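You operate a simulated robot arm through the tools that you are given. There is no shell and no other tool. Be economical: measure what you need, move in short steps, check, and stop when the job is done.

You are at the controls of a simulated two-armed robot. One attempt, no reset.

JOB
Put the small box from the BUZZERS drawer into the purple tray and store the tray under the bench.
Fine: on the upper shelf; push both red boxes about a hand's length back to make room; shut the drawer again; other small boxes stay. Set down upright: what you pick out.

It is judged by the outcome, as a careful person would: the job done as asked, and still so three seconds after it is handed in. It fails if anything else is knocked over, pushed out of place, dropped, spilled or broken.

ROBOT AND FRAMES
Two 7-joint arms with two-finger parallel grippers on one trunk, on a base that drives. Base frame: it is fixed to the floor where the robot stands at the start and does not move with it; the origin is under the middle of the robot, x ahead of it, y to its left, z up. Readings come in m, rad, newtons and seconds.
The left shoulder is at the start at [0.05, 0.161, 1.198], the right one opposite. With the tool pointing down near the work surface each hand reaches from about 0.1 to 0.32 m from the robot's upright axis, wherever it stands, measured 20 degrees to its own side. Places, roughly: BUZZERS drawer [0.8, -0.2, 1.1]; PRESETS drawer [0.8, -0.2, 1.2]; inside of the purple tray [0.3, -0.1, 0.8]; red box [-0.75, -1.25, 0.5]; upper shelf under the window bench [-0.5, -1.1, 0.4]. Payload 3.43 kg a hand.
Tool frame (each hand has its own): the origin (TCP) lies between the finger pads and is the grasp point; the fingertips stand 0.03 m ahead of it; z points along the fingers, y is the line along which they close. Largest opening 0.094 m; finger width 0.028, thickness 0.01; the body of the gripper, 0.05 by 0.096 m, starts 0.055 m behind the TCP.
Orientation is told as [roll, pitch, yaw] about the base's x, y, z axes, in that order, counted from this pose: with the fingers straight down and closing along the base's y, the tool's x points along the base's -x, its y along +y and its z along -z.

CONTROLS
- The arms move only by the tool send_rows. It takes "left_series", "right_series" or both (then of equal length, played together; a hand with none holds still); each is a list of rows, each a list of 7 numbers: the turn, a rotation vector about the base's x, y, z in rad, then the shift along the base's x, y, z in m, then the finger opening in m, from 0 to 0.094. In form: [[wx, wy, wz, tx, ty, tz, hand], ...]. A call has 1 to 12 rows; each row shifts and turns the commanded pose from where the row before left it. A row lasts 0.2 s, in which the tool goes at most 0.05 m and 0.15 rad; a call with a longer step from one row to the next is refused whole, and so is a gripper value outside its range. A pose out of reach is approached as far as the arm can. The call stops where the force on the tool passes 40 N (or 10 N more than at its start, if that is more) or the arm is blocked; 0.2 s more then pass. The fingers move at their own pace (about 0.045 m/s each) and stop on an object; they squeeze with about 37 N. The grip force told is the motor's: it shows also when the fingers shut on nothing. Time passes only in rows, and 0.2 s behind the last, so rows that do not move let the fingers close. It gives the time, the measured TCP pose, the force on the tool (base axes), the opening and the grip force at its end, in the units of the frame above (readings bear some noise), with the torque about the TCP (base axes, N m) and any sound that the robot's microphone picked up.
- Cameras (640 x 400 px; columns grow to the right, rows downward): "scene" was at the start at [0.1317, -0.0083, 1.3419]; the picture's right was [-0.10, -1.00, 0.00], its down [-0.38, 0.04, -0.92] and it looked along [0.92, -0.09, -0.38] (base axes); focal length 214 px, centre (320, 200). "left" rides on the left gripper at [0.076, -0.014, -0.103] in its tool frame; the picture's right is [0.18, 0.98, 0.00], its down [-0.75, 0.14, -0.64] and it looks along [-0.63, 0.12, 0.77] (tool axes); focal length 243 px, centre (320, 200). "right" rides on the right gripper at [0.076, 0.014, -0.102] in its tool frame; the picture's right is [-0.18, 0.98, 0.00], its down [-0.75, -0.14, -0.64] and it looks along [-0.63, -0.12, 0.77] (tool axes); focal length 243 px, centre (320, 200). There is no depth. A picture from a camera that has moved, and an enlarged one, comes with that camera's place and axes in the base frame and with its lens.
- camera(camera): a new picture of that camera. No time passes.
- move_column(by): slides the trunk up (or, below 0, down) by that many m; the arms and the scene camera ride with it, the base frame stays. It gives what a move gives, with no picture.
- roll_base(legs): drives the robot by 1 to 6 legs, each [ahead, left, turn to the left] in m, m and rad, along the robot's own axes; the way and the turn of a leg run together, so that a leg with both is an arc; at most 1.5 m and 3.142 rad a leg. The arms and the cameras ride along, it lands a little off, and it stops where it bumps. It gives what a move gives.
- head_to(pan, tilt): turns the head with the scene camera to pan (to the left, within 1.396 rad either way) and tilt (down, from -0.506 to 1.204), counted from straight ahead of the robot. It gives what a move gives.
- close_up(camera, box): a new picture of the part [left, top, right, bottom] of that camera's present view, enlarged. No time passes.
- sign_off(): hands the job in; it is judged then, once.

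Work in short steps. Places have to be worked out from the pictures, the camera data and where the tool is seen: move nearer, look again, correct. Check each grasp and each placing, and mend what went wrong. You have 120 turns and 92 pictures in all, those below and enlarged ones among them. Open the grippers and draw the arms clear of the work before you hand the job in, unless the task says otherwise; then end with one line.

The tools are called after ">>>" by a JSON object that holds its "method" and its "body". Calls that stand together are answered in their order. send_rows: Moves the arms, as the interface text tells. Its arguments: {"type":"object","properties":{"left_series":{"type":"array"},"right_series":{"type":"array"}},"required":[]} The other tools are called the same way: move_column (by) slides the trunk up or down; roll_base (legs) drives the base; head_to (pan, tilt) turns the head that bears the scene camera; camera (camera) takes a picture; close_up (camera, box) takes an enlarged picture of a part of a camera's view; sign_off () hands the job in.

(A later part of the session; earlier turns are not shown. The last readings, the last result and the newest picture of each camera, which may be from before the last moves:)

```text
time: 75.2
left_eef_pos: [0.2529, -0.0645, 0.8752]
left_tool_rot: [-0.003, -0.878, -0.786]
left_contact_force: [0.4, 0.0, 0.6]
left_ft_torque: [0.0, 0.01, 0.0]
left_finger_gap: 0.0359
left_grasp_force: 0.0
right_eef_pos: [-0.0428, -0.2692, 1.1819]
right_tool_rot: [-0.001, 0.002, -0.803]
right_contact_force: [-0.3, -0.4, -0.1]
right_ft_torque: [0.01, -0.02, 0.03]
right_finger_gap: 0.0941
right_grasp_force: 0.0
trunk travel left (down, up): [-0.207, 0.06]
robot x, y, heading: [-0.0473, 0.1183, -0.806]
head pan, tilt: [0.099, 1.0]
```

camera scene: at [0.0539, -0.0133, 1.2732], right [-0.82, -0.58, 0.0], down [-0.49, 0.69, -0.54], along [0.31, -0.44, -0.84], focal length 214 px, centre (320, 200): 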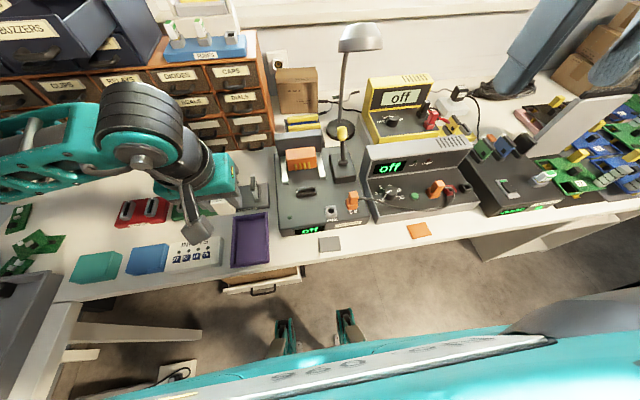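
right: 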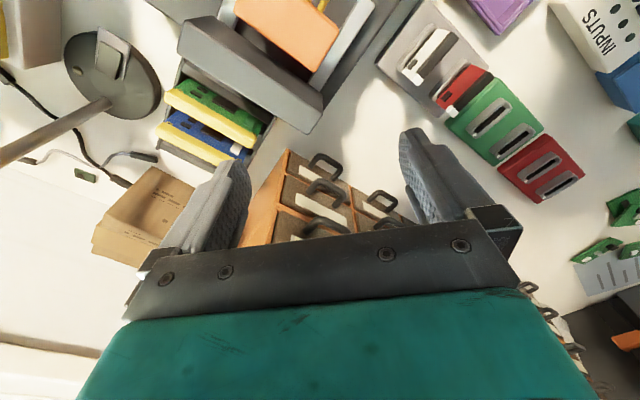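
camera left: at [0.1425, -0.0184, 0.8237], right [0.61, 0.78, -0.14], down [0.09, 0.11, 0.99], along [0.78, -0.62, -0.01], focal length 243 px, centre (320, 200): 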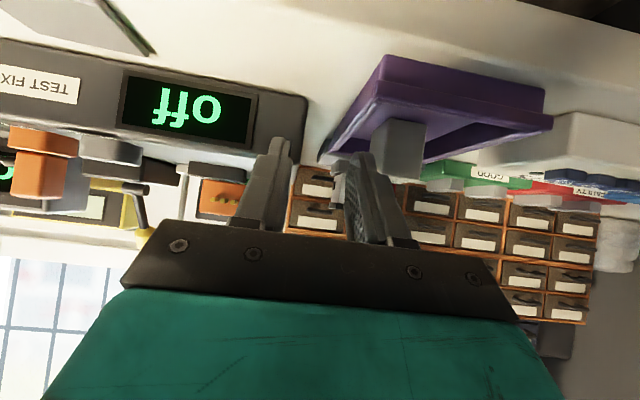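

Reach is fine now. Shift to (0.2555,-0.0825) and descend to z≈0.81, then look.

>>> {"method": "send_rows", "body": {"left_series": [[0, 0, 0, 0.0013, -0.009, -0.01, 0.036], [0, 0, 0, 0.0013, -0.009, -0.015, 0.036], [0, 0, 0, 0, 0, -0.02, 0.036], [0, 0, 0, 0, 0, -0.02, 0.036], [0, 0, 0, 0, 0, 0, 0.036]]}}

>>> {"method": "camera", "body": {"camera": "left"}}

```text
time: 76.4
left_eef_pos: [0.2558, -0.0825, 0.8099]
left_tool_rot: [-0.005, -0.876, -0.789]
left_contact_force: [0.4, -1.0, -1.1]
left_ft_torque: [0.03, 0.01, -0.01]
left_finger_gap: 0.036
left_grasp_force: 0.0
right_eef_pos: [-0.0425, -0.2684, 1.1813]
right_tool_rot: [-0.001, -0.001, -0.802]
right_contact_force: [0.3, -0.2, -0.3]
right_ft_torque: [0.03, 0.0, 0.02]
right_finger_gap: 0.0941
right_grasp_force: 0.0
trunk travel left (down, up): [-0.207, 0.06]
robot x, y, heading: [-0.0457, 0.1202, -0.799]
head pan, tilt: [0.099, 1.0]
```

```text
36 pictures are left
camera left: at [0.1558, -0.0026, 0.8188], right [0.61, 0.78, -0.14], down [0.09, 0.11, 0.99], along [0.78, -0.62, -0.01], focal length 243 px, centre (320, 200)
```

left: 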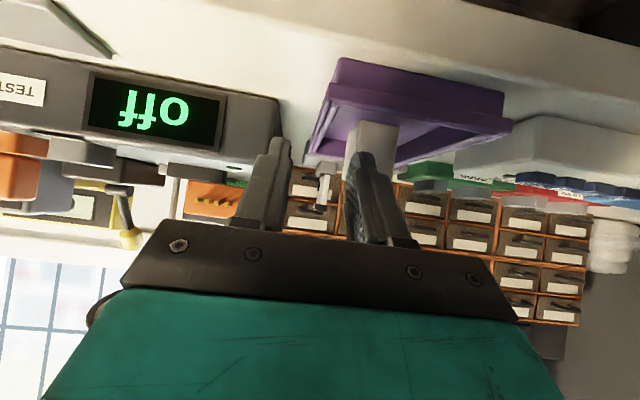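

Fingers straddle the right wall well. Lower 3.3 cm and close.

>>> {"method": "send_rows", "body": {"left_series": [[0, 0, 0, 0, 0, -0.012, 0.036], [0, 0, 0, 0, 0, -0.01, 0.036], [0, 0, 0, 0, 0, -0.006, 0.036], [0, 0, 0, 0, 0, -0.004, 0.036], [0, 0, 0, 0, 0, 0, 0.036]]}}

>>> {"method": "camera", "body": {"camera": "left"}}

>>> {"method": "close_up", "body": {"camera": "scene", "box": [230, 180, 390, 280]}}

```text
time: 77.6
left_eef_pos: [0.2525, -0.0857, 0.7841]
left_tool_rot: [0.002, -0.884, -0.785]
left_contact_force: [0.5, 10.8, 35.0]
left_ft_torque: [0.51, -0.98, 0.25]
left_finger_gap: 0.0406
left_grasp_force: 4.6
left hand out of reach, approached as far as the arm can: row 3
right_eef_pos: [-0.0448, -0.2663, 1.1832]
right_tool_rot: [-0.002, 0.001, -0.802]
right_contact_force: [-0.3, 0.1, 0.5]
right_ft_torque: [0.01, -0.03, 0.02]
right_finger_gap: 0.0941
right_grasp_force: 0.1
trunk travel left (down, up): [-0.207, 0.06]
robot x, y, heading: [-0.0475, 0.1203, -0.799]
head pan, tilt: [0.099, 1.0]
```

```text
35 pictures are left
camera left: at [0.1524, -0.0074, 0.792], right [0.61, 0.78, -0.14], down [0.09, 0.11, 0.99], along [0.79, -0.62, 0.0], focal length 243 px, centre (320, 200)
```

left: 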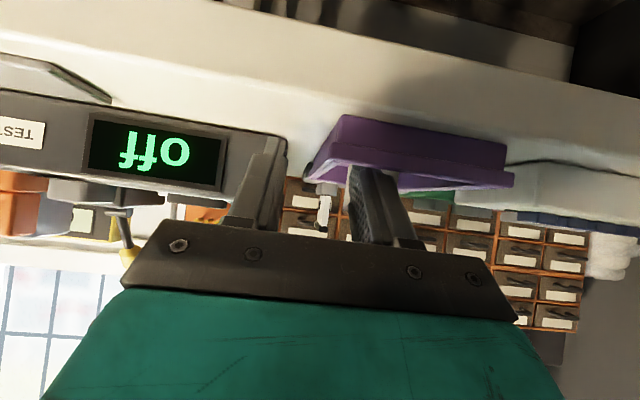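

```text
4.00 times, centred on (310, 230) of scene
camera zoom: at [0.0331, 0.051, 1.2739], right [-0.65, -0.76, 0.0], down [-0.64, 0.54, -0.54], along [0.41, -0.35, -0.84], focal length 858 px, centre (360, 80)
```

zoom: 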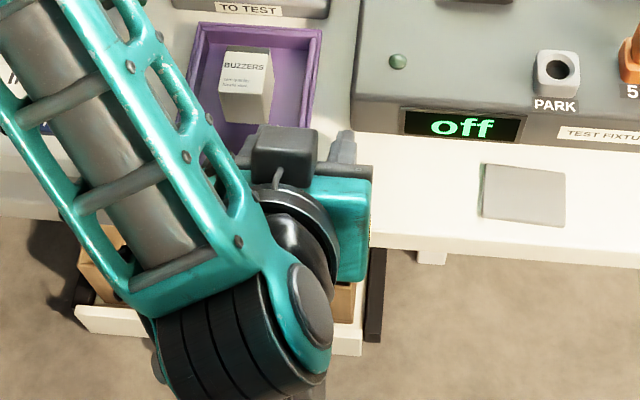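

The inner finger rests on the tray's near rim at TCP z≈0.784, giving ~3 cm of wall between the fingers. Raise 4 mm and close.

>>> {"method": "send_rows", "body": {"left_series": [[0, 0, 0, 0, 0, 0.004, 0.036], [0, 0, 0, 0, 0, 0, 0.02], [0, 0, 0, 0, 0, 0, 0.0], [0, 0, 0, 0, 0, 0, 0.0], [0, 0, 0, 0, 0, 0, 0.0]]}}

>>> {"method": "camera", "body": {"camera": "left"}}

```text
time: 78.8
left_eef_pos: [0.2506, -0.087, 0.784]
left_tool_rot: [-0.005, -0.873, -0.785]
left_contact_force: [-5.2, -3.4, 17.3]
left_ft_torque: [0.21, 0.27, 0.08]
left_finger_gap: 0.0043
left_grasp_force: 36.3
right_eef_pos: [-0.0442, -0.2684, 1.1812]
right_tool_rot: [-0.001, 0.001, -0.803]
right_contact_force: [-0.2, -0.3, 1.0]
right_ft_torque: [0.01, -0.02, 0.02]
right_finger_gap: 0.094
right_grasp_force: 0.1
trunk travel left (down, up): [-0.207, 0.06]
robot x, y, heading: [-0.0428, 0.1251, -0.807]
head pan, tilt: [0.099, 1.0]
```

```text
33 pictures are left
camera left: at [0.1514, -0.0066, 0.7942], right [0.61, 0.78, -0.14], down [0.1, 0.11, 0.99], along [0.78, -0.62, -0.01], focal length 243 px, centre (320, 200)
```

left: 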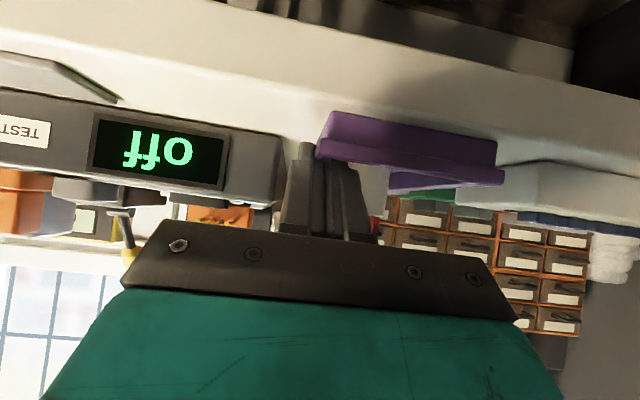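

Wall gripped (4.3 mm). Lift 4 cm gently and check the tray hangs level.

>>> {"method": "send_rows", "body": {"left_series": [[0, 0, 0, 0, 0, 0.006, 0.0], [0, 0, 0, 0, 0, 0.008, 0.0], [0, 0, 0, 0, 0, 0.012, 0.0], [0, 0, 0, 0, 0, 0.014, 0.0], [0, 0, 0, 0, 0, 0, 0.0]]}}

>>> {"method": "close_up", "body": {"camera": "scene", "box": [230, 180, 390, 280]}}

>>> {"method": "camera", "body": {"camera": "left"}}

```text
time: 80.0
left_eef_pos: [0.2529, -0.0849, 0.8239]
left_tool_rot: [-0.004, -0.875, -0.787]
left_contact_force: [-0.3, -0.5, -0.6]
left_ft_torque: [0.0, 0.07, 0.0]
left_finger_gap: 0.0043
left_grasp_force: 36.9
right_eef_pos: [-0.0424, -0.2675, 1.1821]
right_tool_rot: [-0.003, 0.001, -0.803]
right_contact_force: [-0.3, 0.7, -1.3]
right_ft_torque: [-0.01, -0.01, -0.01]
right_finger_gap: 0.094
right_grasp_force: 0.1
trunk travel left (down, up): [-0.207, 0.06]
robot x, y, heading: [-0.0431, 0.1213, -0.802]
head pan, tilt: [0.099, 1.0]
```

```text
4.00 times, centred on (310, 230) of scene
camera zoom: at [0.0349, 0.0488, 1.2732], right [-0.65, -0.76, 0.0], down [-0.64, 0.54, -0.54], along [0.41, -0.35, -0.84], focal length 858 px, centre (360, 80)
```

zoom: 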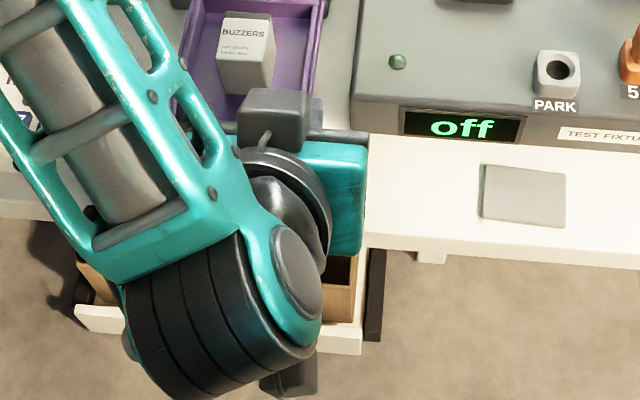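

```text
31 pictures are left
camera left: at [0.1537, -0.0054, 0.8331], right [0.61, 0.78, -0.14], down [0.1, 0.11, 0.99], along [0.78, -0.62, -0.01], focal length 243 px, centre (320, 200)
```

left: 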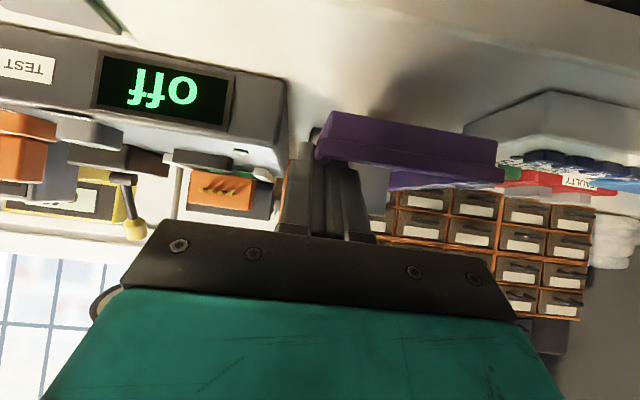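

Tray hangs level with the box standing. Lift it further, back away from the bench, drive right along it, and look at the shelf.

>>> {"method": "send_rows", "body": {"left_series": [[0, 0, 0, 0, 0, 0.02, 0.0], [0, 0, 0, 0, 0, 0.02, 0.0], [0, 0, 0, 0, 0, 0.02, 0.0], [0, 0, 0, 0, 0, 0.02, 0.0]]}}

>>> {"method": "roll_base", "body": {"legs": [[-0.22, 0, 0], [0, -0.8, 0]]}}

>>> {"method": "head_to", "body": {"pan": -0.5, "tilt": 0.85}}

>>> {"method": "camera", "body": {"camera": "scene"}}

```text
time: 81.0
left_eef_pos: [0.2538, -0.085, 0.9049]
left_tool_rot: [-0.004, -0.874, -0.788]
left_contact_force: [-1.4, -0.2, -0.8]
left_ft_torque: [-0.01, 0.06, -0.01]
left_finger_gap: 0.0043
left_grasp_force: 37.4
right_eef_pos: [-0.0425, -0.2675, 1.1821]
right_tool_rot: [-0.002, 0.001, -0.802]
right_contact_force: [0.1, -0.7, -0.2]
right_ft_torque: [0.01, 0.0, 0.0]
right_finger_gap: 0.0939
right_grasp_force: 0.0
trunk travel left (down, up): [-0.207, 0.06]
robot x, y, heading: [-0.0449, 0.1205, -0.805]
head pan, tilt: [0.099, 1.0]
```

```text
time: 89.7
left_eef_pos: [-0.4663, -0.4785, 0.9026]
left_tool_rot: [-0.005, -0.874, -0.785]
left_contact_force: [0.7, -0.2, -1.5]
left_ft_torque: [0.03, 0.09, -0.03]
left_finger_gap: 0.0043
left_grasp_force: 37.6
right_eef_pos: [-0.762, -0.6621, 1.1817]
right_tool_rot: [-0.001, 0.002, -0.801]
right_contact_force: [-0.5, -1.0, 0.2]
right_ft_torque: [-0.01, -0.01, -0.02]
right_finger_gap: 0.0941
right_grasp_force: 0.0
trunk travel left (down, up): [-0.207, 0.06]
robot x, y, heading: [-0.7683, -0.2714, -0.801]
head pan, tilt: [0.099, 1.0]
```

```text
time: 90.7
left_eef_pos: [-0.4666, -0.4799, 0.9042]
left_tool_rot: [-0.006, -0.877, -0.784]
left_contact_force: [-0.1, 0.1, -0.3]
left_ft_torque: [0.01, 0.08, 0.0]
left_finger_gap: 0.004
left_grasp_force: 36.5
right_eef_pos: [-0.7624, -0.6624, 1.1814]
right_tool_rot: [-0.004, 0.003, -0.8]
right_contact_force: [-0.6, -0.2, -0.4]
right_ft_torque: [-0.02, 0.01, -0.01]
right_finger_gap: 0.0937
right_grasp_force: 0.0
trunk travel left (down, up): [-0.207, 0.06]
robot x, y, heading: [-0.765, -0.272, -0.798]
head pan, tilt: [-0.499, 0.85]
```

```text
30 pictures are left
camera scene: at [-0.718, -0.376, 1.2843], right [-0.96, -0.27, 0.0], down [-0.2, 0.72, -0.66], along [0.18, -0.64, -0.75], focal length 214 px, centre (320, 200)
```

scene: 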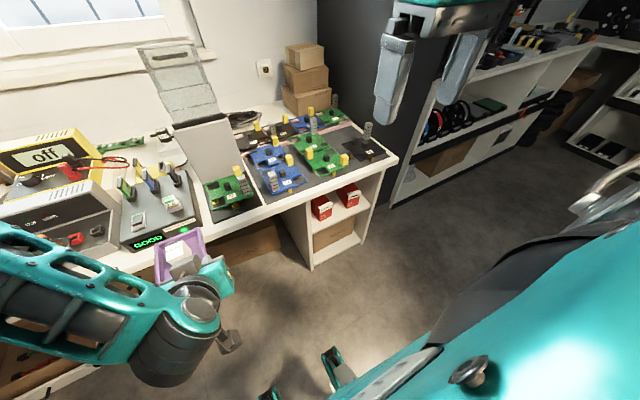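

The shelf unit with two red boxes is at the right end of the window bench, ~0.7 ahead and 0.37–0.55 right. Drive right 0.4 and look from in front, with the trunk lowered.

>>> {"method": "roll_base", "body": {"legs": [[0, -0.42, 0]]}}

>>> {"method": "move_column", "body": {"by": -0.15}}

>>> {"method": "head_to", "body": {"pan": 0.0, "tilt": 0.75}}

>>> {"method": "camera", "body": {"camera": "scene"}}

```text
time: 94.9
left_eef_pos: [-0.7639, -0.7693, 0.9049]
left_tool_rot: [-0.002, -0.875, -0.782]
left_contact_force: [0.1, 0.3, -1.3]
left_ft_torque: [0.0, 0.04, 0.03]
left_finger_gap: 0.004
left_grasp_force: 37.2
right_eef_pos: [-1.0599, -0.9535, 1.1827]
right_tool_rot: [-0.002, 0.003, -0.8]
right_contact_force: [0.4, 0.0, 0.1]
right_ft_torque: [0.01, 0.03, 0.01]
right_finger_gap: 0.094
right_grasp_force: 0.0
trunk travel left (down, up): [-0.207, 0.06]
robot x, y, heading: [-1.0681, -0.5626, -0.798]
head pan, tilt: [-0.499, 0.85]
```

```text
time: 96.6
left_eef_pos: [-0.7645, -0.7684, 0.7523]
left_tool_rot: [-0.006, -0.877, -0.782]
left_contact_force: [-0.8, -0.3, -1.6]
left_ft_torque: [0.02, 0.12, 0.04]
left_finger_gap: 0.0043
left_grasp_force: 37.0
right_eef_pos: [-1.0624, -0.9535, 1.0313]
right_tool_rot: [-0.003, 0.002, -0.799]
right_contact_force: [-0.6, -0.5, 0.5]
right_ft_torque: [-0.01, -0.05, 0.01]
right_finger_gap: 0.0946
right_grasp_force: 0.1
trunk travel left (down, up): [-0.057, 0.21]
robot x, y, heading: [-1.0638, -0.5633, -0.798]
head pan, tilt: [-0.499, 0.85]
```

```text
time: 97.5
left_eef_pos: [-0.7648, -0.769, 0.7533]
left_tool_rot: [-0.004, -0.876, -0.782]
left_contact_force: [-0.4, 0.6, -1.2]
left_ft_torque: [-0.01, 0.08, 0.01]
left_finger_gap: 0.0044
left_grasp_force: 37.4
right_eef_pos: [-1.0608, -0.953, 1.0324]
right_tool_rot: [-0.004, 0.004, -0.801]
right_contact_force: [0.3, -0.3, -0.5]
right_ft_torque: [0.01, -0.02, -0.01]
right_finger_gap: 0.0943
right_grasp_force: 0.1
trunk travel left (down, up): [-0.057, 0.21]
robot x, y, heading: [-1.0641, -0.5625, -0.801]
head pan, tilt: [0.0, 0.75]
```

```text
29 pictures are left
camera scene: at [-0.9796, -0.6507, 1.1423], right [-0.72, -0.7, 0.0], down [-0.48, 0.49, -0.73], along [0.51, -0.52, -0.68], focal length 214 px, centre (320, 200)
```

scene: 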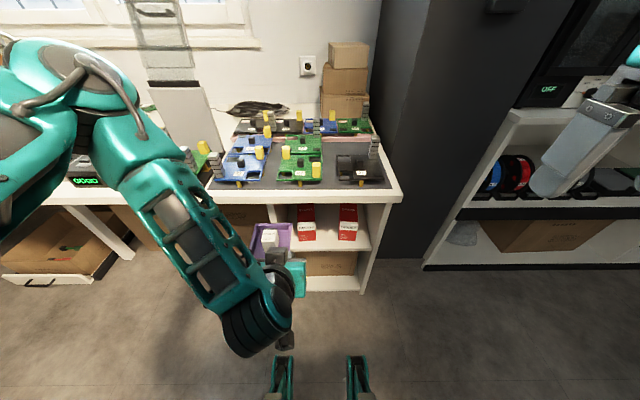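

>>> {"method": "close_up", "body": {"camera": "scene", "box": [220, 175, 410, 300]}}

```text
3.20 times, centred on (315, 238) of scene
camera zoom: at [-0.9796, -0.6507, 1.1423], right [-0.72, -0.7, 0.0], down [-0.48, 0.49, -0.73], along [0.51, -0.52, -0.68], focal length 686 px, centre (336, 80)
```

zoom: 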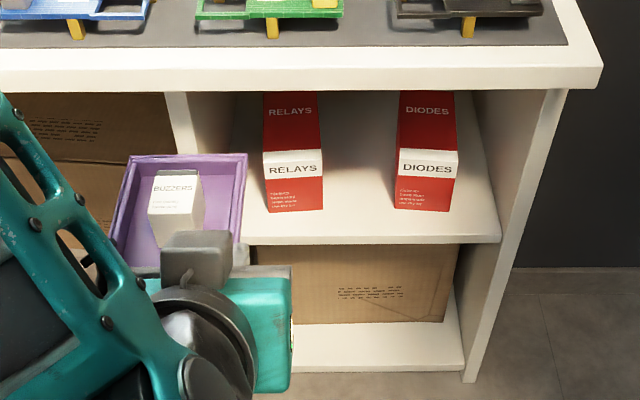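

Shelf top is at about z≈0.43, its front edge ~0.60 ahead; RELAYS box at L≈+0.05, DIODES at L≈−0.115, fronts ~0.64 ahead. I lower the trunk fully, raise the tray out of the way and point the right hand forward low for pushing.

>>> {"method": "move_column", "body": {"by": -0.05}}

>>> {"method": "send_rows", "body": {"right_series": [[-0.106, -0.103, 0, 0.0187, -0.0014, -0.041, 0.025], [-0.106, -0.103, 0, 0.0187, -0.0014, -0.041, 0.025], [-0.106, -0.103, 0, 0.0187, -0.0014, -0.041, 0.025], [-0.106, -0.103, 0, 0.0187, -0.0014, -0.041, 0.025], [-0.106, -0.103, 0, 0.0187, -0.0014, -0.041, 0.025], [-0.106, -0.103, 0, 0.0187, -0.0014, -0.041, 0.025], [-0.106, -0.103, 0, 0.0187, -0.0014, -0.041, 0.025], [-0.106, -0.103, 0, 0.0187, -0.0014, -0.041, 0.025], [0, 0, 0, 0.0187, -0.0014, -0.041, 0.025], [0, 0, 0, 0.0187, -0.0014, -0.041, 0.025], [0, 0, 0, 0.0187, -0.0014, -0.041, 0.025], [0, 0, 0, 0.0187, -0.0014, -0.041, 0.025]], "left_series": [[0, 0, 0, 0, 0, 0.01, 0], [0, 0, 0, 0, 0, 0.02, 0], [0, 0, 0, 0, 0, 0.02, 0], [0, 0, 0, 0, 0, 0.02, 0], [0, 0, 0, 0, 0, 0.02, 0], [0, 0, 0, 0, 0, 0.02, 0], [0, 0, 0, 0, 0, 0.02, 0], [0, 0, 0, 0, 0, 0.02, 0], [0, 0, 0, 0, 0, 0.02, 0], [0, 0, 0, 0, 0, 0.02, 0], [0, 0, 0, 0, 0, 0.02, 0], [0, 0, 0, 0, 0, 0.01, 0]]}}

>>> {"method": "camera", "body": {"camera": "scene"}}

```text
time: 98.5
left_eef_pos: [-0.7641, -0.77, 0.7039]
left_tool_rot: [-0.005, -0.876, -0.782]
left_contact_force: [-0.5, -0.7, -1.3]
left_ft_torque: [0.01, 0.06, 0.01]
left_finger_gap: 0.0042
left_grasp_force: 37.7
right_eef_pos: [-1.0613, -0.9538, 0.9824]
right_tool_rot: [-0.003, 0.003, -0.799]
right_contact_force: [0.5, 0.1, -0.6]
right_ft_torque: [0.0, 0.01, -0.05]
right_finger_gap: 0.0941
right_grasp_force: 0.0
trunk travel left (down, up): [-0.007, 0.26]
robot x, y, heading: [-1.0676, -0.5633, -0.795]
head pan, tilt: [0.0, 0.75]
```

```text
time: 101.1
left_eef_pos: [-0.7646, -0.7681, 0.9241]
left_tool_rot: [-0.002, -0.874, -0.784]
left_contact_force: [-0.1, -0.6, -1.1]
left_ft_torque: [-0.02, 0.07, -0.01]
left_finger_gap: 0.0041
left_grasp_force: 37.4
right_eef_pos: [-0.9055, -1.0912, 0.7313]
right_tool_rot: [-0.003, -1.178, -0.797]
right_contact_force: [-0.2, -0.6, -0.2]
right_ft_torque: [0.02, -0.01, -0.02]
right_finger_gap: 0.0252
right_grasp_force: 0.0
right hand out of reach, approached as far as the arm can: row 3, 4, 7, 8, 9, 10, 11, 12
trunk travel left (down, up): [-0.007, 0.26]
robot x, y, heading: [-1.0669, -0.5612, -0.796]
head pan, tilt: [0.0, 0.75]
```

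```text
27 pictures are left
camera scene: at [-0.9796, -0.6508, 1.0923], right [-0.72, -0.7, 0.0], down [-0.48, 0.49, -0.73], along [0.51, -0.52, -0.68], focal length 214 px, centre (320, 200)
```

scene: 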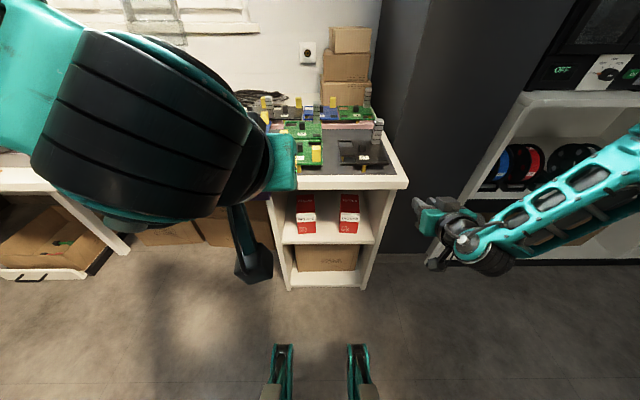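

The right arm's wrist limits show when bent; it should be easier stretched. I reduce pitch to ~−0.85 and move it down.

>>> {"method": "send_rows", "body": {"right_series": [[0.0788, 0.0766, 0, 0, 0, -0.02, 0.025], [0.0788, 0.0766, 0, 0, 0, -0.03, 0.025], [0.0788, 0.0766, 0, 0, 0, -0.03, 0.025], [0, 0, 0, 0.003, 0.003, -0.03, 0.025], [0, 0, 0, 0.003, 0.003, -0.03, 0.025], [0, 0, 0, 0.003, 0.003, -0.03, 0.025], [0, 0, 0, 0.003, 0.003, -0.03, 0.025], [0, 0, 0, 0.003, 0.003, -0.03, 0.025], [0, 0, 0, 0, 0, 0, 0.025]]}}

```text
time: 103.1
left_eef_pos: [-0.7647, -0.7697, 0.9239]
left_tool_rot: [-0.003, -0.876, -0.782]
left_contact_force: [-0.3, 0.2, -1.3]
left_ft_torque: [0.02, 0.05, -0.02]
left_finger_gap: 0.0041
left_grasp_force: 37.1
right_eef_pos: [-0.9428, -1.1013, 0.6632]
right_tool_rot: [-0.002, -0.848, -0.798]
right_contact_force: [0.9, -0.3, -0.1]
right_ft_torque: [0.02, -0.04, 0.01]
right_finger_gap: 0.0251
right_grasp_force: 0.0
right hand out of reach, approached as far as the arm can: row 2, 3, 4, 5, 6, 7, 8
trunk travel left (down, up): [-0.007, 0.26]
robot x, y, heading: [-1.0641, -0.5636, -0.796]
head pan, tilt: [0.0, 0.75]
```

Commanded pose slides along a joint limit. I try another route: point the hand back down, lower it in close, then pitch forward from below.

>>> {"method": "send_rows", "body": {"right_series": [[0.1, 0.098, 0, -0.012, 0.018, 0, 0.025], [0.1, 0.098, 0, -0.012, 0.018, 0, 0.025], [0.1, 0.098, 0, -0.012, 0.018, 0, 0.025], [0.1, 0.098, 0, -0.012, 0.018, 0, 0.025], [0.1, 0.098, 0, -0.012, 0.018, 0, 0.025], [0.1, 0.098, 0, -0.012, 0.018, -0.02, 0.025], [0, 0, 0, 0, 0, -0.035, 0.025], [0, 0, 0, 0, 0, -0.035, 0.025], [0, 0, 0, 0, 0, -0.035, 0.025], [0, 0, 0, 0, 0, -0.035, 0.025], [0, 0, 0, 0, 0, -0.02, 0.025]]}}

>>> {"method": "camera", "body": {"camera": "scene"}}

```text
time: 105.5
left_eef_pos: [-0.764, -0.7694, 0.9234]
left_tool_rot: [-0.003, -0.874, -0.783]
left_contact_force: [-0.2, 0.0, -1.2]
left_ft_torque: [0.01, 0.07, 0.04]
left_finger_gap: 0.0041
left_grasp_force: 37.1
right_eef_pos: [-1.0465, -1.0074, 0.5965]
right_tool_rot: [-0.006, -0.011, -0.796]
right_contact_force: [0.7, -0.7, -0.5]
right_ft_torque: [0.0, 0.01, 0.01]
right_finger_gap: 0.0247
right_grasp_force: 0.1
right hand out of reach, approached as far as the arm can: row 8, 9, 10, 11
trunk travel left (down, up): [-0.007, 0.26]
robot x, y, heading: [-1.0636, -0.5582, -0.799]
head pan, tilt: [0.0, 0.75]
```

```text
26 pictures are left
camera scene: at [-0.9795, -0.6507, 1.0923], right [-0.72, -0.7, 0.0], down [-0.48, 0.49, -0.73], along [0.51, -0.52, -0.68], focal length 214 px, centre (320, 200)
```

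scene: 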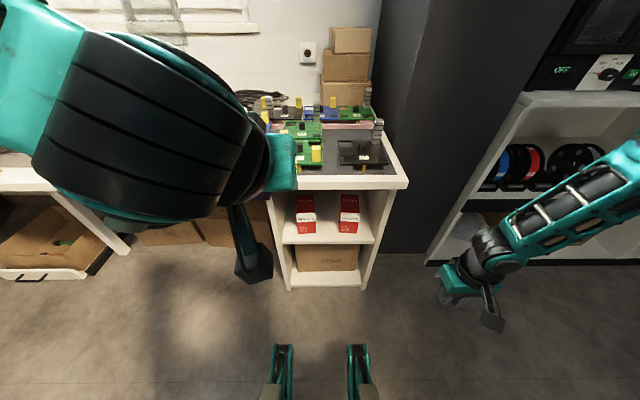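

From the reach data, each wrist gets only ~0.37 m from its shoulder, so the bare hand can't get deep on this low shelf; but the tray, held by its near end, extends 12 cm ahead and can push the boxes low down. I retract the right hand upward and bring the tray low in front (still clear of the bench), slightly nose-down.

>>> {"method": "send_rows", "body": {"left_series": [[0, 0, 0, 0.001, 0.0055, -0.03, 0], [0, 0, 0, 0.001, 0.0055, -0.038, 0], [0, 0, 0, 0.001, 0.0055, -0.038, 0], [0, 0, 0, 0.001, 0.0055, -0.038, 0], [0, 0, 0, 0.001, 0.0055, -0.038, 0], [0, 0, 0, 0.001, 0.0055, -0.038, 0], [0, 0, 0, 0.001, 0.0055, -0.038, 0], [0.037, 0.036, 0, 0.001, 0.0055, -0.038, 0], [0.037, 0.036, 0, 0.001, 0.0055, -0.038, 0], [0.037, 0.036, 0, 0.001, 0.0055, -0.03, 0], [0, 0, 0, 0.001, 0.0055, -0.02, 0]], "right_series": [[0, 0, 0, -0.004, 0.004, 0.03, 0.025], [0, 0, 0, -0.004, 0.004, 0.03, 0.025], [0, 0, 0, -0.004, 0.004, 0.03, 0.025], [0, 0, 0, -0.004, 0.004, 0.03, 0.025], [0, 0, 0, -0.004, 0.004, 0.03, 0.025], [0, 0, 0, -0.004, 0.004, 0.03, 0.025], [0, 0, 0, -0.004, 0.004, 0.03, 0.025], [0, 0, 0, -0.004, 0.004, 0.03, 0.025], [0, 0, 0, -0.004, 0.004, 0.03, 0.025], [0, 0, 0, -0.004, 0.004, 0.03, 0.025], [0, 0, 0, -0.004, 0.004, 0.03, 0.025]]}}

>>> {"method": "camera", "body": {"camera": "scene"}}

```text
time: 107.9
left_eef_pos: [-0.7684, -0.7401, 0.5541]
left_tool_rot: [0.004, -0.718, -0.782]
left_contact_force: [-0.3, 0.1, -0.5]
left_ft_torque: [0.0, 0.09, -0.01]
left_finger_gap: 0.0043
left_grasp_force: 37.2
left hand out of reach, approached as far as the arm can: row 2, 9, 10, 11
right_eef_pos: [-1.0905, -0.9644, 0.9263]
right_tool_rot: [-0.005, -0.008, -0.799]
right_contact_force: [0.1, 0.9, 1.0]
right_ft_torque: [-0.01, -0.05, 0.02]
right_finger_gap: 0.0252
right_grasp_force: 0.0
trunk travel left (down, up): [-0.007, 0.26]
robot x, y, heading: [-1.064, -0.5629, -0.794]
head pan, tilt: [0.0, 0.75]
```

```text
25 pictures are left
camera scene: at [-0.9796, -0.6507, 1.0923], right [-0.72, -0.7, 0.0], down [-0.48, 0.49, -0.73], along [0.51, -0.52, -0.68], focal length 214 px, centre (320, 200)
```

scene: 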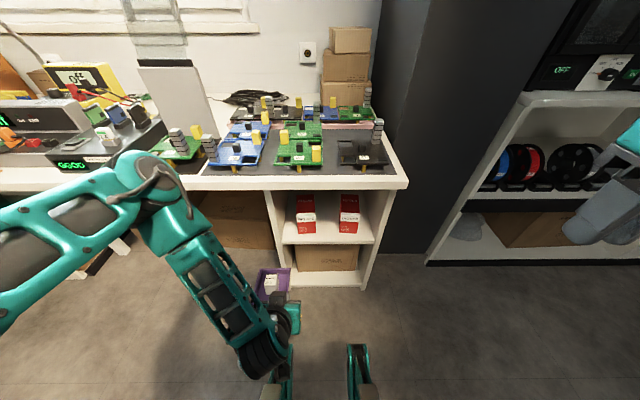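

The left arm's elbow is folded forward, so low poses should be easier farther out. I back off 0.2 m, align with the RELAYS box, and extend the arm forward and down to test reach.

>>> {"method": "roll_base", "body": {"legs": [[-0.2, -0.08, 0]]}}

>>> {"method": "send_rows", "body": {"left_series": [[0, 0, 0, 0.021, -0.0215, -0.005, 0], [0, 0, 0, 0.021, -0.0215, -0.005, 0], [0, 0, 0, 0.021, -0.0215, -0.01, 0], [0, 0, 0, 0.021, -0.0215, -0.01, 0], [0, 0, 0, 0.021, -0.0215, -0.015, 0], [0, 0, 0, 0.021, -0.0215, -0.015, 0], [0, 0, 0, 0, 0, 0, 0]]}}

>>> {"method": "camera", "body": {"camera": "scene"}}

```text
time: 109.5
left_eef_pos: [-0.9639, -0.6541, 0.5539]
left_tool_rot: [0.004, -0.719, -0.783]
left_contact_force: [0.0, -0.2, -1.1]
left_ft_torque: [0.02, 0.06, 0.0]
left_finger_gap: 0.0043
left_grasp_force: 37.2
right_eef_pos: [-1.2865, -0.8776, 0.926]
right_tool_rot: [-0.006, -0.009, -0.798]
right_contact_force: [0.2, 0.5, 0.6]
right_ft_torque: [0.01, -0.01, -0.03]
right_finger_gap: 0.0249
right_grasp_force: 0.1
trunk travel left (down, up): [-0.007, 0.26]
robot x, y, heading: [-1.2618, -0.4771, -0.799]
head pan, tilt: [0.0, 0.75]
```

```text
time: 111.1
left_eef_pos: [-0.8361, -0.7843, 0.4941]
left_tool_rot: [0.003, -0.717, -0.784]
left_contact_force: [0.1, 0.2, -1.0]
left_ft_torque: [0.01, 0.08, 0.0]
left_finger_gap: 0.0041
left_grasp_force: 37.2
right_eef_pos: [-1.2869, -0.8782, 0.9263]
right_tool_rot: [-0.004, -0.011, -0.799]
right_contact_force: [0.1, 0.1, 0.6]
right_ft_torque: [0.03, 0.04, 0.0]
right_finger_gap: 0.025
right_grasp_force: 0.0
trunk travel left (down, up): [-0.007, 0.26]
robot x, y, heading: [-1.2572, -0.4722, -0.797]
head pan, tilt: [0.0, 0.75]
```

```text
24 pictures are left
camera scene: at [-1.175, -0.5645, 1.0923], right [-0.72, -0.7, 0.0], down [-0.48, 0.49, -0.73], along [0.51, -0.52, -0.68], focal length 214 px, centre (320, 200)
```

scene: 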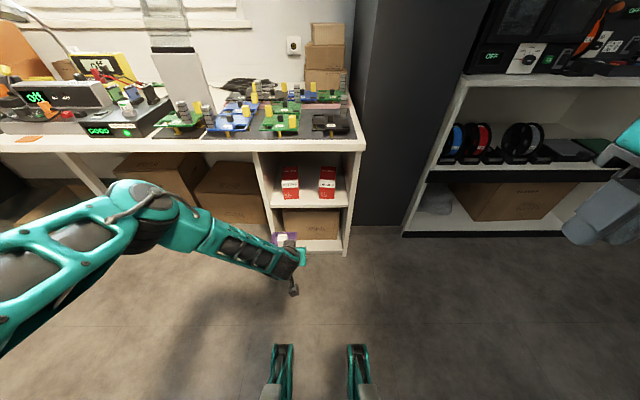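

The extended low pose is fully reached. So the bare right hand can likewise push the boxes: I retract the left (tray) and prepare the right hand by mirroring the left's sequence.

>>> {"method": "send_rows", "body": {"left_series": [[0, 0, 0, -0.021, 0.0215, 0.015, 0], [0, 0, 0, -0.021, 0.0215, 0.015, 0], [0, 0, 0, -0.021, 0.0215, 0.01, 0], [0, 0, 0, -0.021, 0.0215, 0.01, 0], [0, 0, 0, -0.021, 0.0215, 0.005, 0], [0, 0, 0, -0.021, 0.0215, 0.005, 0], [0, 0, 0, 0, 0, 0, 0], [0, 0, 0, 0, 0, 0, 0]], "right_series": [[-0.078, -0.076, 0, 0.026, 0.0099, 0, 0.025], [-0.078, -0.076, 0, 0.026, 0.0099, 0, 0.025], [-0.078, -0.076, 0, 0.026, 0.0099, 0, 0.025], [-0.078, -0.076, 0, 0.026, 0.0099, 0, 0.025], [-0.078, -0.076, 0, 0.026, 0.0099, 0, 0.025], [-0.078, -0.076, 0, 0.026, 0.0099, 0, 0.025], [-0.078, -0.076, 0, 0.026, 0.0099, 0, 0.025], [-0.078, -0.076, 0, 0.02, 0.005, 0, 0.025]]}}

>>> {"method": "send_rows", "body": {"right_series": [[0, 0, 0, 0.014, -0.0143, -0.04, 0.025], [0, 0, 0, 0.014, -0.0143, -0.04, 0.025], [0, 0, 0, 0.014, -0.0143, -0.04, 0.025], [0, 0, 0, 0.014, -0.0143, -0.04, 0.025], [0, 0, 0, 0.014, -0.0143, -0.04, 0.025], [0, 0, 0, 0.014, -0.0143, -0.04, 0.025], [0, 0, 0, 0.014, -0.0143, -0.04, 0.025], [0, 0, 0, 0.014, -0.0143, -0.04, 0.025], [0, 0, 0, 0.014, -0.0143, -0.04, 0.025], [0, 0, 0, 0.014, -0.0143, -0.04, 0.025], [0, 0, 0, 0.0, 0, -0.03, 0.025]]}}

>>> {"method": "camera", "body": {"camera": "scene"}}

```text
time: 112.9
left_eef_pos: [-0.9635, -0.6549, 0.5557]
left_tool_rot: [0.004, -0.716, -0.784]
left_contact_force: [0.7, 0.2, -1.1]
left_ft_torque: [0.03, 0.07, -0.05]
left_finger_gap: 0.004
left_grasp_force: 36.8
right_eef_pos: [-1.0761, -0.808, 0.9325]
right_tool_rot: [-0.004, -0.883, -0.798]
right_contact_force: [0.2, -0.5, 0.1]
right_ft_torque: [0.02, 0.02, 0.01]
right_finger_gap: 0.0248
right_grasp_force: 0.1
right hand out of reach, approached as far as the arm can: row 4, 5
trunk travel left (down, up): [-0.007, 0.26]
robot x, y, heading: [-1.2598, -0.4792, -0.799]
head pan, tilt: [0.0, 0.75]
```

```text
time: 115.3
left_eef_pos: [-0.9633, -0.6552, 0.556]
left_tool_rot: [0.004, -0.717, -0.784]
left_contact_force: [-0.1, -1.1, -1.6]
left_ft_torque: [0.04, 0.06, 0.01]
left_finger_gap: 0.0041
left_grasp_force: 37.2
right_eef_pos: [-1.0856, -1.0305, 0.6898]
right_tool_rot: [-0.007, -0.879, -0.795]
right_contact_force: [0.3, 0.4, 0.3]
right_ft_torque: [-0.03, 0.02, 0.0]
right_finger_gap: 0.0248
right_grasp_force: 0.1
right hand out of reach, approached as far as the arm can: row 2, 3, 4, 5, 6, 7, 8, 9, 10, 11
trunk travel left (down, up): [-0.007, 0.26]
robot x, y, heading: [-1.2617, -0.4813, -0.8]
head pan, tilt: [0.0, 0.75]
```

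```text
23 pictures are left
camera scene: at [-1.1751, -0.5644, 1.0923], right [-0.72, -0.7, 0.0], down [-0.48, 0.49, -0.73], along [0.51, -0.52, -0.68], focal length 214 px, centre (320, 200)
```

scene: 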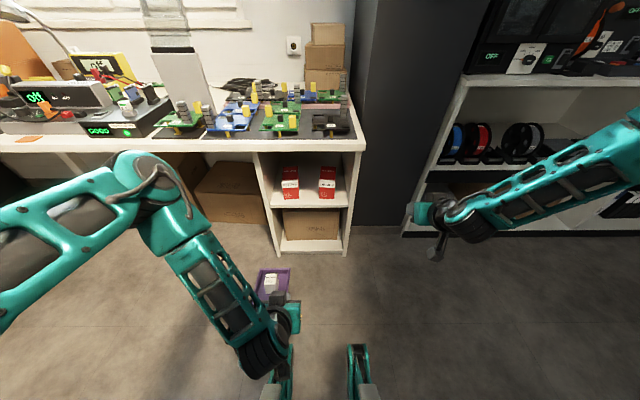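

The right arm only works elbow-out, so I'll push with the tray in the well-reaching left hand. Retract the right arm up/back and zoom on the shelf to refine box positions.

>>> {"method": "send_rows", "body": {"right_series": [[0, 0, 0, -0.0217, 0.0224, 0.03, 0.025], [0, 0, 0, -0.0217, 0.0224, 0.03, 0.025], [0, 0, 0, -0.0217, 0.0224, 0.03, 0.025], [0, 0, 0, -0.0217, 0.0224, 0.03, 0.025], [0, 0, 0, -0.0217, 0.0224, 0.03, 0.025], [0, 0, 0, -0.0217, 0.0224, 0.03, 0.025], [0, 0, 0, -0.0217, 0.0224, 0.03, 0.025], [0, 0, 0, -0.0217, 0.0224, 0.03, 0.025]]}}

>>> {"method": "close_up", "body": {"camera": "scene", "box": [240, 130, 370, 260]}}

```text
time: 117.1
left_eef_pos: [-0.9638, -0.6554, 0.5554]
left_tool_rot: [0.003, -0.719, -0.782]
left_contact_force: [0.1, -0.6, -0.4]
left_ft_torque: [-0.01, 0.05, -0.02]
left_finger_gap: 0.0041
left_grasp_force: 37.6
right_eef_pos: [-1.1915, -0.9621, 0.9367]
right_tool_rot: [-0.008, -0.878, -0.795]
right_contact_force: [-0.2, -0.1, 0.4]
right_ft_torque: [0.01, -0.01, 0.01]
right_finger_gap: 0.0247
right_grasp_force: 0.1
right hand out of reach, approached as far as the arm can: row 4, 5, 6, 7, 8
trunk travel left (down, up): [-0.007, 0.26]
robot x, y, heading: [-1.2604, -0.4779, -0.803]
head pan, tilt: [0.0, 0.75]
```

```text
3.08 times, centred on (305, 195) of scene
camera zoom: at [-1.1751, -0.5644, 1.0923], right [-0.72, -0.7, 0.0], down [-0.48, 0.49, -0.73], along [0.51, -0.52, -0.68], focal length 660 px, centre (366, 215)
```

zoom: 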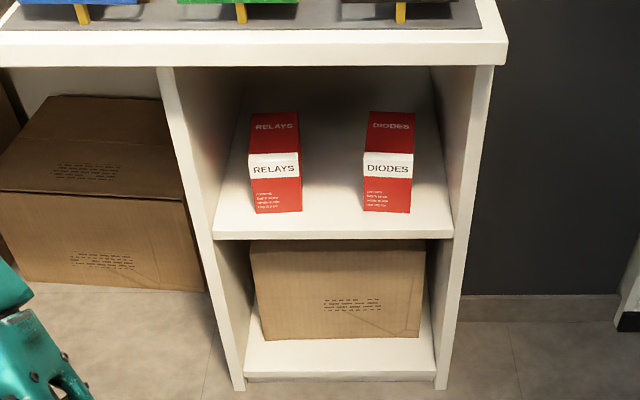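

Tray is already laterally aligned with the RELAYS box (L≈0.13). Extend the left arm forward/low with the tray levelled, still short of the bench edge, and look at the elbow.

>>> {"method": "send_rows", "body": {"left_series": [[0, 0, 0, 0.0244, -0.0251, -0.008, 0], [0, 0, 0, 0.0244, -0.0251, -0.008, 0], [0, 0, 0, 0.0244, -0.0251, -0.01, 0], [-0.0375, -0.0365, 0, 0.0244, -0.0251, -0.01, 0], [-0.0375, -0.0365, 0, 0.0244, -0.0251, -0.01, 0], [-0.0375, -0.0365, 0, 0.0244, -0.0251, -0.01, 0], [0, 0, 0, 0.021, -0.0215, 0, 0], [0, 0, 0, 0, 0, 0, 0]]}}

>>> {"method": "camera", "body": {"camera": "scene"}}

```text
time: 118.9
left_eef_pos: [-0.7951, -0.8268, 0.4982]
left_tool_rot: [0.001, -0.875, -0.783]
left_contact_force: [-0.6, 0.7, -1.0]
left_ft_torque: [-0.01, 0.06, 0.01]
left_finger_gap: 0.0038
left_grasp_force: 37.1
right_eef_pos: [-1.1913, -0.9634, 0.9386]
right_tool_rot: [-0.007, -0.879, -0.795]
right_contact_force: [-0.9, 0.5, 0.3]
right_ft_torque: [-0.02, 0.01, 0.02]
right_finger_gap: 0.0249
right_grasp_force: 0.0
trunk travel left (down, up): [-0.007, 0.26]
robot x, y, heading: [-1.2601, -0.4802, -0.801]
head pan, tilt: [0.0, 0.75]
```

```text
21 pictures are left
camera scene: at [-1.1751, -0.5645, 1.0923], right [-0.72, -0.7, 0.0], down [-0.48, 0.49, -0.73], along [0.51, -0.52, -0.68], focal length 214 px, centre (320, 200)
```

scene: 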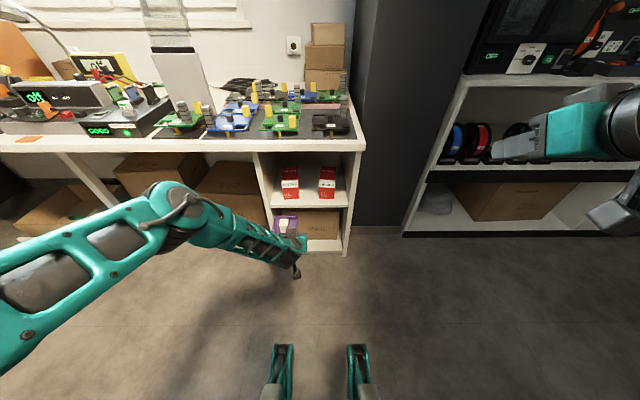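

Fully reached at F=0.573. Try 7 cm more extension (tray stays short of the shelf front).

>>> {"method": "send_rows", "body": {"left_series": [[0, 0, 0, 0.0174, -0.0179, 0, 0], [0, 0, 0, 0.0174, -0.0179, 0, 0], [0, 0, 0, 0.0139, -0.0143, 0, 0], [0, 0, 0, 0, 0, 0, 0]]}}

>>> {"method": "camera", "body": {"camera": "scene"}}

```text
time: 119.9
left_eef_pos: [-0.7469, -0.8764, 0.4976]
left_tool_rot: [0.001, -0.874, -0.781]
left_contact_force: [0.0, 0.1, -0.7]
left_ft_torque: [0.02, 0.07, -0.01]
left_finger_gap: 0.0039
left_grasp_force: 37.1
right_eef_pos: [-1.1902, -0.9633, 0.9382]
right_tool_rot: [-0.007, -0.878, -0.796]
right_contact_force: [0.0, 0.0, -0.1]
right_ft_torque: [0.02, -0.01, -0.01]
right_finger_gap: 0.025
right_grasp_force: 0.1
trunk travel left (down, up): [-0.007, 0.26]
robot x, y, heading: [-1.2594, -0.4803, -0.796]
head pan, tilt: [0.0, 0.75]
```

```text
20 pictures are left
camera scene: at [-1.1751, -0.5645, 1.0923], right [-0.72, -0.7, 0.0], down [-0.48, 0.49, -0.73], along [0.51, -0.52, -0.68], focal length 214 px, centre (320, 200)
```

scene: 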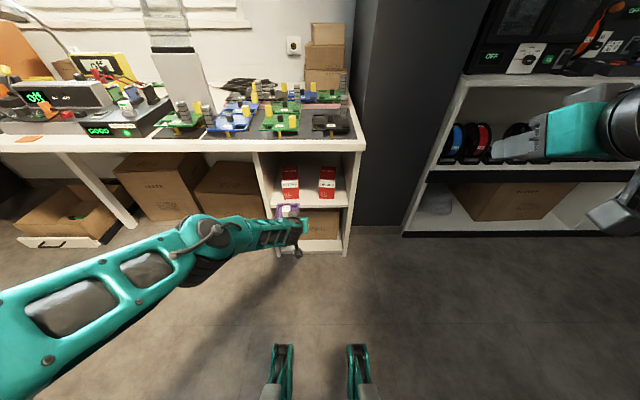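

Reached F=0.64 with the arm low and nearly straight — good for entering under the bench. Lower 1.2 cm and drive forward 0.09 to just short of the RELAYS box.

>>> {"method": "send_rows", "body": {"left_series": [[0, 0, 0, 0, 0, -0.006, 0], [0, 0, 0, 0, 0, -0.006, 0], [0, 0, 0, 0, 0, 0, 0]]}}

>>> {"method": "roll_base", "body": {"legs": [[0.09, 0, 0]]}}

>>> {"method": "close_up", "body": {"camera": "scene", "box": [230, 150, 380, 250]}}

```text
time: 120.7
left_eef_pos: [-0.7469, -0.8767, 0.4863]
left_tool_rot: [0.0, -0.875, -0.78]
left_contact_force: [-0.9, -0.1, -0.6]
left_ft_torque: [-0.02, 0.07, -0.01]
left_finger_gap: 0.0036
left_grasp_force: 36.3
right_eef_pos: [-1.1904, -0.9642, 0.9381]
right_tool_rot: [-0.007, -0.881, -0.795]
right_contact_force: [-0.2, 0.4, 0.2]
right_ft_torque: [0.03, 0.01, 0.0]
right_finger_gap: 0.0251
right_grasp_force: 0.1
trunk travel left (down, up): [-0.007, 0.26]
robot x, y, heading: [-1.2586, -0.4805, -0.8]
head pan, tilt: [0.0, 0.75]
```

```text
time: 121.8
left_eef_pos: [-0.6838, -0.9397, 0.4853]
left_tool_rot: [-0.001, -0.876, -0.78]
left_contact_force: [0.3, 0.1, -1.4]
left_ft_torque: [-0.02, 0.07, 0.02]
left_finger_gap: 0.0039
left_grasp_force: 36.8
right_eef_pos: [-1.1283, -1.0272, 0.9371]
right_tool_rot: [-0.008, -0.88, -0.794]
right_contact_force: [-0.1, -0.6, -0.3]
right_ft_torque: [-0.01, 0.0, -0.03]
right_finger_gap: 0.0248
right_grasp_force: 0.0
trunk travel left (down, up): [-0.007, 0.26]
robot x, y, heading: [-1.1954, -0.5436, -0.796]
head pan, tilt: [0.0, 0.75]
```

```text
4.00 times, centred on (305, 200) of scene
camera zoom: at [-1.1124, -0.6284, 1.0923], right [-0.71, -0.7, 0.0], down [-0.48, 0.49, -0.73], along [0.51, -0.52, -0.68], focal length 858 px, centre (380, 200)
```

zoom: 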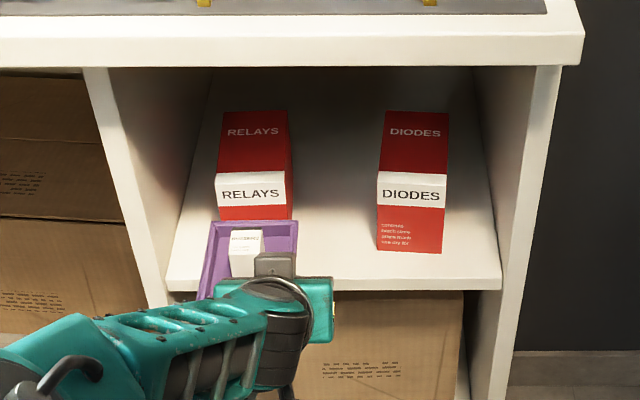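

The tray is centred in front of the RELAYS box. Push by driving forward 0.09.

>>> {"method": "roll_base", "body": {"legs": [[0.09, 0, 0]]}}

>>> {"method": "close_up", "body": {"camera": "scene", "box": [230, 150, 390, 260]}}

```text
time: 122.9
left_eef_pos: [-0.6209, -1.0048, 0.4862]
left_tool_rot: [0.001, -0.877, -0.78]
left_contact_force: [-0.5, 0.4, -1.0]
left_ft_torque: [0.01, 0.05, 0.04]
left_finger_gap: 0.0037
left_grasp_force: 37.2
right_eef_pos: [-1.064, -1.0918, 0.9385]
right_tool_rot: [-0.007, -0.879, -0.794]
right_contact_force: [-0.6, -0.3, -0.3]
right_ft_torque: [-0.02, -0.01, -0.01]
right_finger_gap: 0.0254
right_grasp_force: 0.0
trunk travel left (down, up): [-0.007, 0.26]
robot x, y, heading: [-1.1337, -0.6083, -0.797]
head pan, tilt: [0.0, 0.75]
```

```text
3.64 times, centred on (310, 205) of scene
camera zoom: at [-1.0495, -0.6927, 1.0923], right [-0.71, -0.7, 0.0], down [-0.48, 0.49, -0.73], along [0.51, -0.52, -0.68], focal length 780 px, centre (356, 182)
```

zoom: 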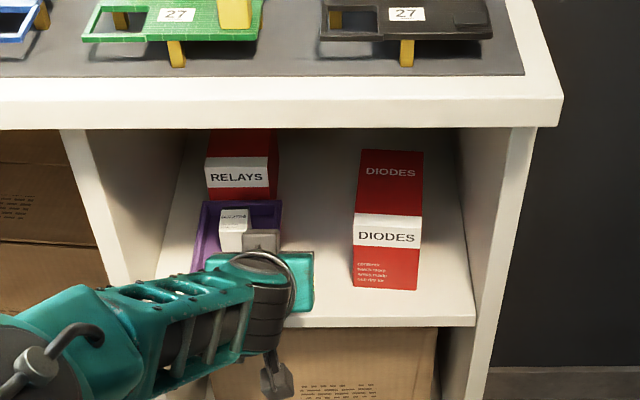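

RELAYS has slid back ~8 cm, upright and straight. Continue 0.075 more.

>>> {"method": "roll_base", "body": {"legs": [[0.075, 0, 0]]}}

>>> {"method": "close_up", "body": {"camera": "scene", "box": [230, 150, 390, 260]}}

```text
time: 124.0
left_eef_pos: [-0.5693, -1.0583, 0.4869]
left_tool_rot: [-0.001, -0.875, -0.781]
left_contact_force: [-1.2, 0.8, -1.0]
left_ft_torque: [-0.01, 0.07, 0.04]
left_finger_gap: 0.0037
left_grasp_force: 36.9
right_eef_pos: [-1.0124, -1.1444, 0.937]
right_tool_rot: [-0.007, -0.88, -0.795]
right_contact_force: [-0.4, -0.7, -0.4]
right_ft_torque: [0.03, 0.04, 0.0]
right_finger_gap: 0.0249
right_grasp_force: 0.0
trunk travel left (down, up): [-0.007, 0.26]
robot x, y, heading: [-1.0835, -0.6588, -0.797]
head pan, tilt: [0.0, 0.75]
```

```text
3.64 times, centred on (310, 205) of scene
camera zoom: at [-0.9967, -0.7467, 1.0923], right [-0.71, -0.7, 0.0], down [-0.48, 0.49, -0.73], along [0.51, -0.52, -0.68], focal length 780 px, centre (356, 182)
```

zoom: 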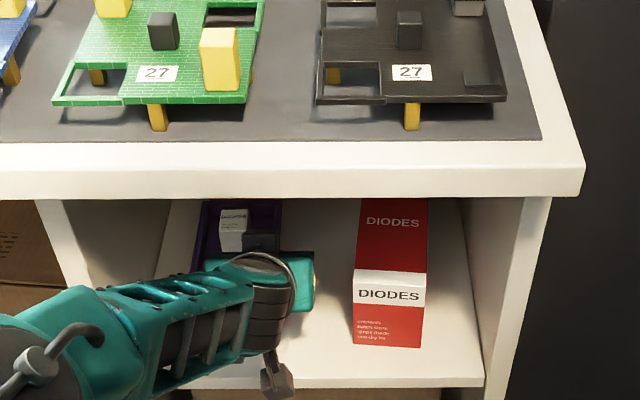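

RELAYS is pushed ~15 cm. Back out 0.2, shift right 0.157 to face DIODES, and check.

>>> {"method": "roll_base", "body": {"legs": [[-0.2, 0, 0], [0, -0.157, 0]]}}

>>> {"method": "close_up", "body": {"camera": "scene", "box": [210, 140, 370, 250]}}

```text
time: 127.2
left_eef_pos: [-0.8211, -1.0249, 0.4863]
left_tool_rot: [0.0, -0.877, -0.781]
left_contact_force: [0.6, -0.1, -0.6]
left_ft_torque: [-0.01, 0.05, -0.03]
left_finger_gap: 0.0039
left_grasp_force: 37.3
right_eef_pos: [-1.2646, -1.1112, 0.9387]
right_tool_rot: [-0.009, -0.878, -0.793]
right_contact_force: [0.0, 0.2, -0.2]
right_ft_torque: [-0.01, 0.02, -0.02]
right_finger_gap: 0.0251
right_grasp_force: 0.1
trunk travel left (down, up): [-0.007, 0.26]
robot x, y, heading: [-1.3304, -0.6258, -0.797]
head pan, tilt: [0.0, 0.75]
```

```text
3.64 times, centred on (290, 195) of scene
camera zoom: at [-1.2493, -0.7122, 1.0923], right [-0.71, -0.7, 0.0], down [-0.48, 0.49, -0.73], along [0.51, -0.52, -0.68], focal length 780 px, centre (429, 218)
```

zoom: 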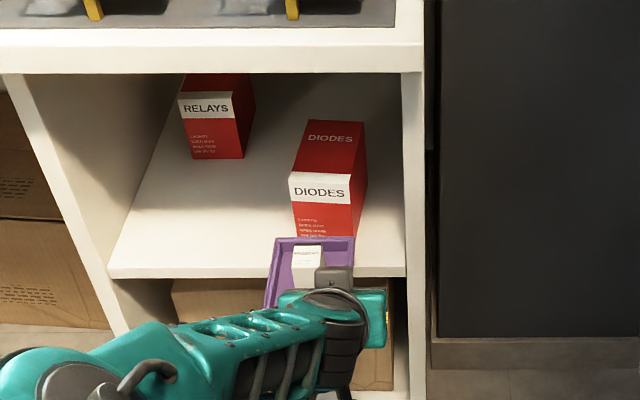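

Tray faces DIODES, but the gripper is near the right panel; shift the hand 8 mm left and drive forward 0.1.

>>> {"method": "send_rows", "body": {"left_series": [[0, 0, 0, 0.0057, 0.0056, 0, 0], [0, 0, 0, 0, 0, 0, 0]]}}

>>> {"method": "roll_base", "body": {"legs": [[0.1, 0, 0]]}}

>>> {"method": "close_up", "body": {"camera": "scene", "box": [210, 140, 370, 250]}}

```text
time: 127.8
left_eef_pos: [-0.8156, -1.0179, 0.4854]
left_tool_rot: [-0.001, -0.876, -0.781]
left_contact_force: [1.0, -0.7, -1.9]
left_ft_torque: [0.04, 0.04, -0.01]
left_finger_gap: 0.0036
left_grasp_force: 36.9
right_eef_pos: [-1.2647, -1.1112, 0.9371]
right_tool_rot: [-0.007, -0.879, -0.793]
right_contact_force: [0.2, 0.0, 0.1]
right_ft_torque: [-0.04, -0.01, 0.0]
right_finger_gap: 0.0251
right_grasp_force: 0.0
trunk travel left (down, up): [-0.007, 0.26]
robot x, y, heading: [-1.334, -0.6282, -0.795]
head pan, tilt: [0.0, 0.75]
```

```text
time: 128.9
left_eef_pos: [-0.7464, -1.089, 0.4866]
left_tool_rot: [0.0, -0.876, -0.777]
left_contact_force: [-0.1, 0.2, -1.1]
left_ft_torque: [0.03, 0.06, -0.01]
left_finger_gap: 0.0039
left_grasp_force: 36.9
right_eef_pos: [-1.1943, -1.1815, 0.9376]
right_tool_rot: [-0.007, -0.881, -0.794]
right_contact_force: [-0.2, 0.1, 0.5]
right_ft_torque: [-0.03, 0.02, -0.02]
right_finger_gap: 0.025
right_grasp_force: 0.0
trunk travel left (down, up): [-0.007, 0.26]
robot x, y, heading: [-1.2645, -0.6974, -0.801]
head pan, tilt: [0.0, 0.75]
```

```text
3.64 times, centred on (290, 195) of scene
camera zoom: at [-1.1797, -0.7831, 1.0923], right [-0.71, -0.7, 0.0], down [-0.48, 0.49, -0.73], along [0.51, -0.52, -0.68], focal length 780 px, centre (429, 218)
```

zoom: 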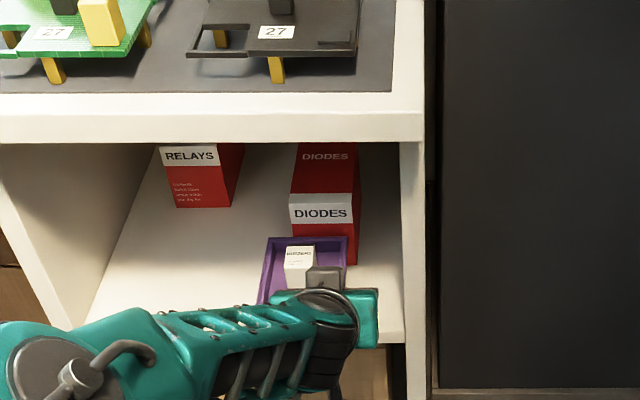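

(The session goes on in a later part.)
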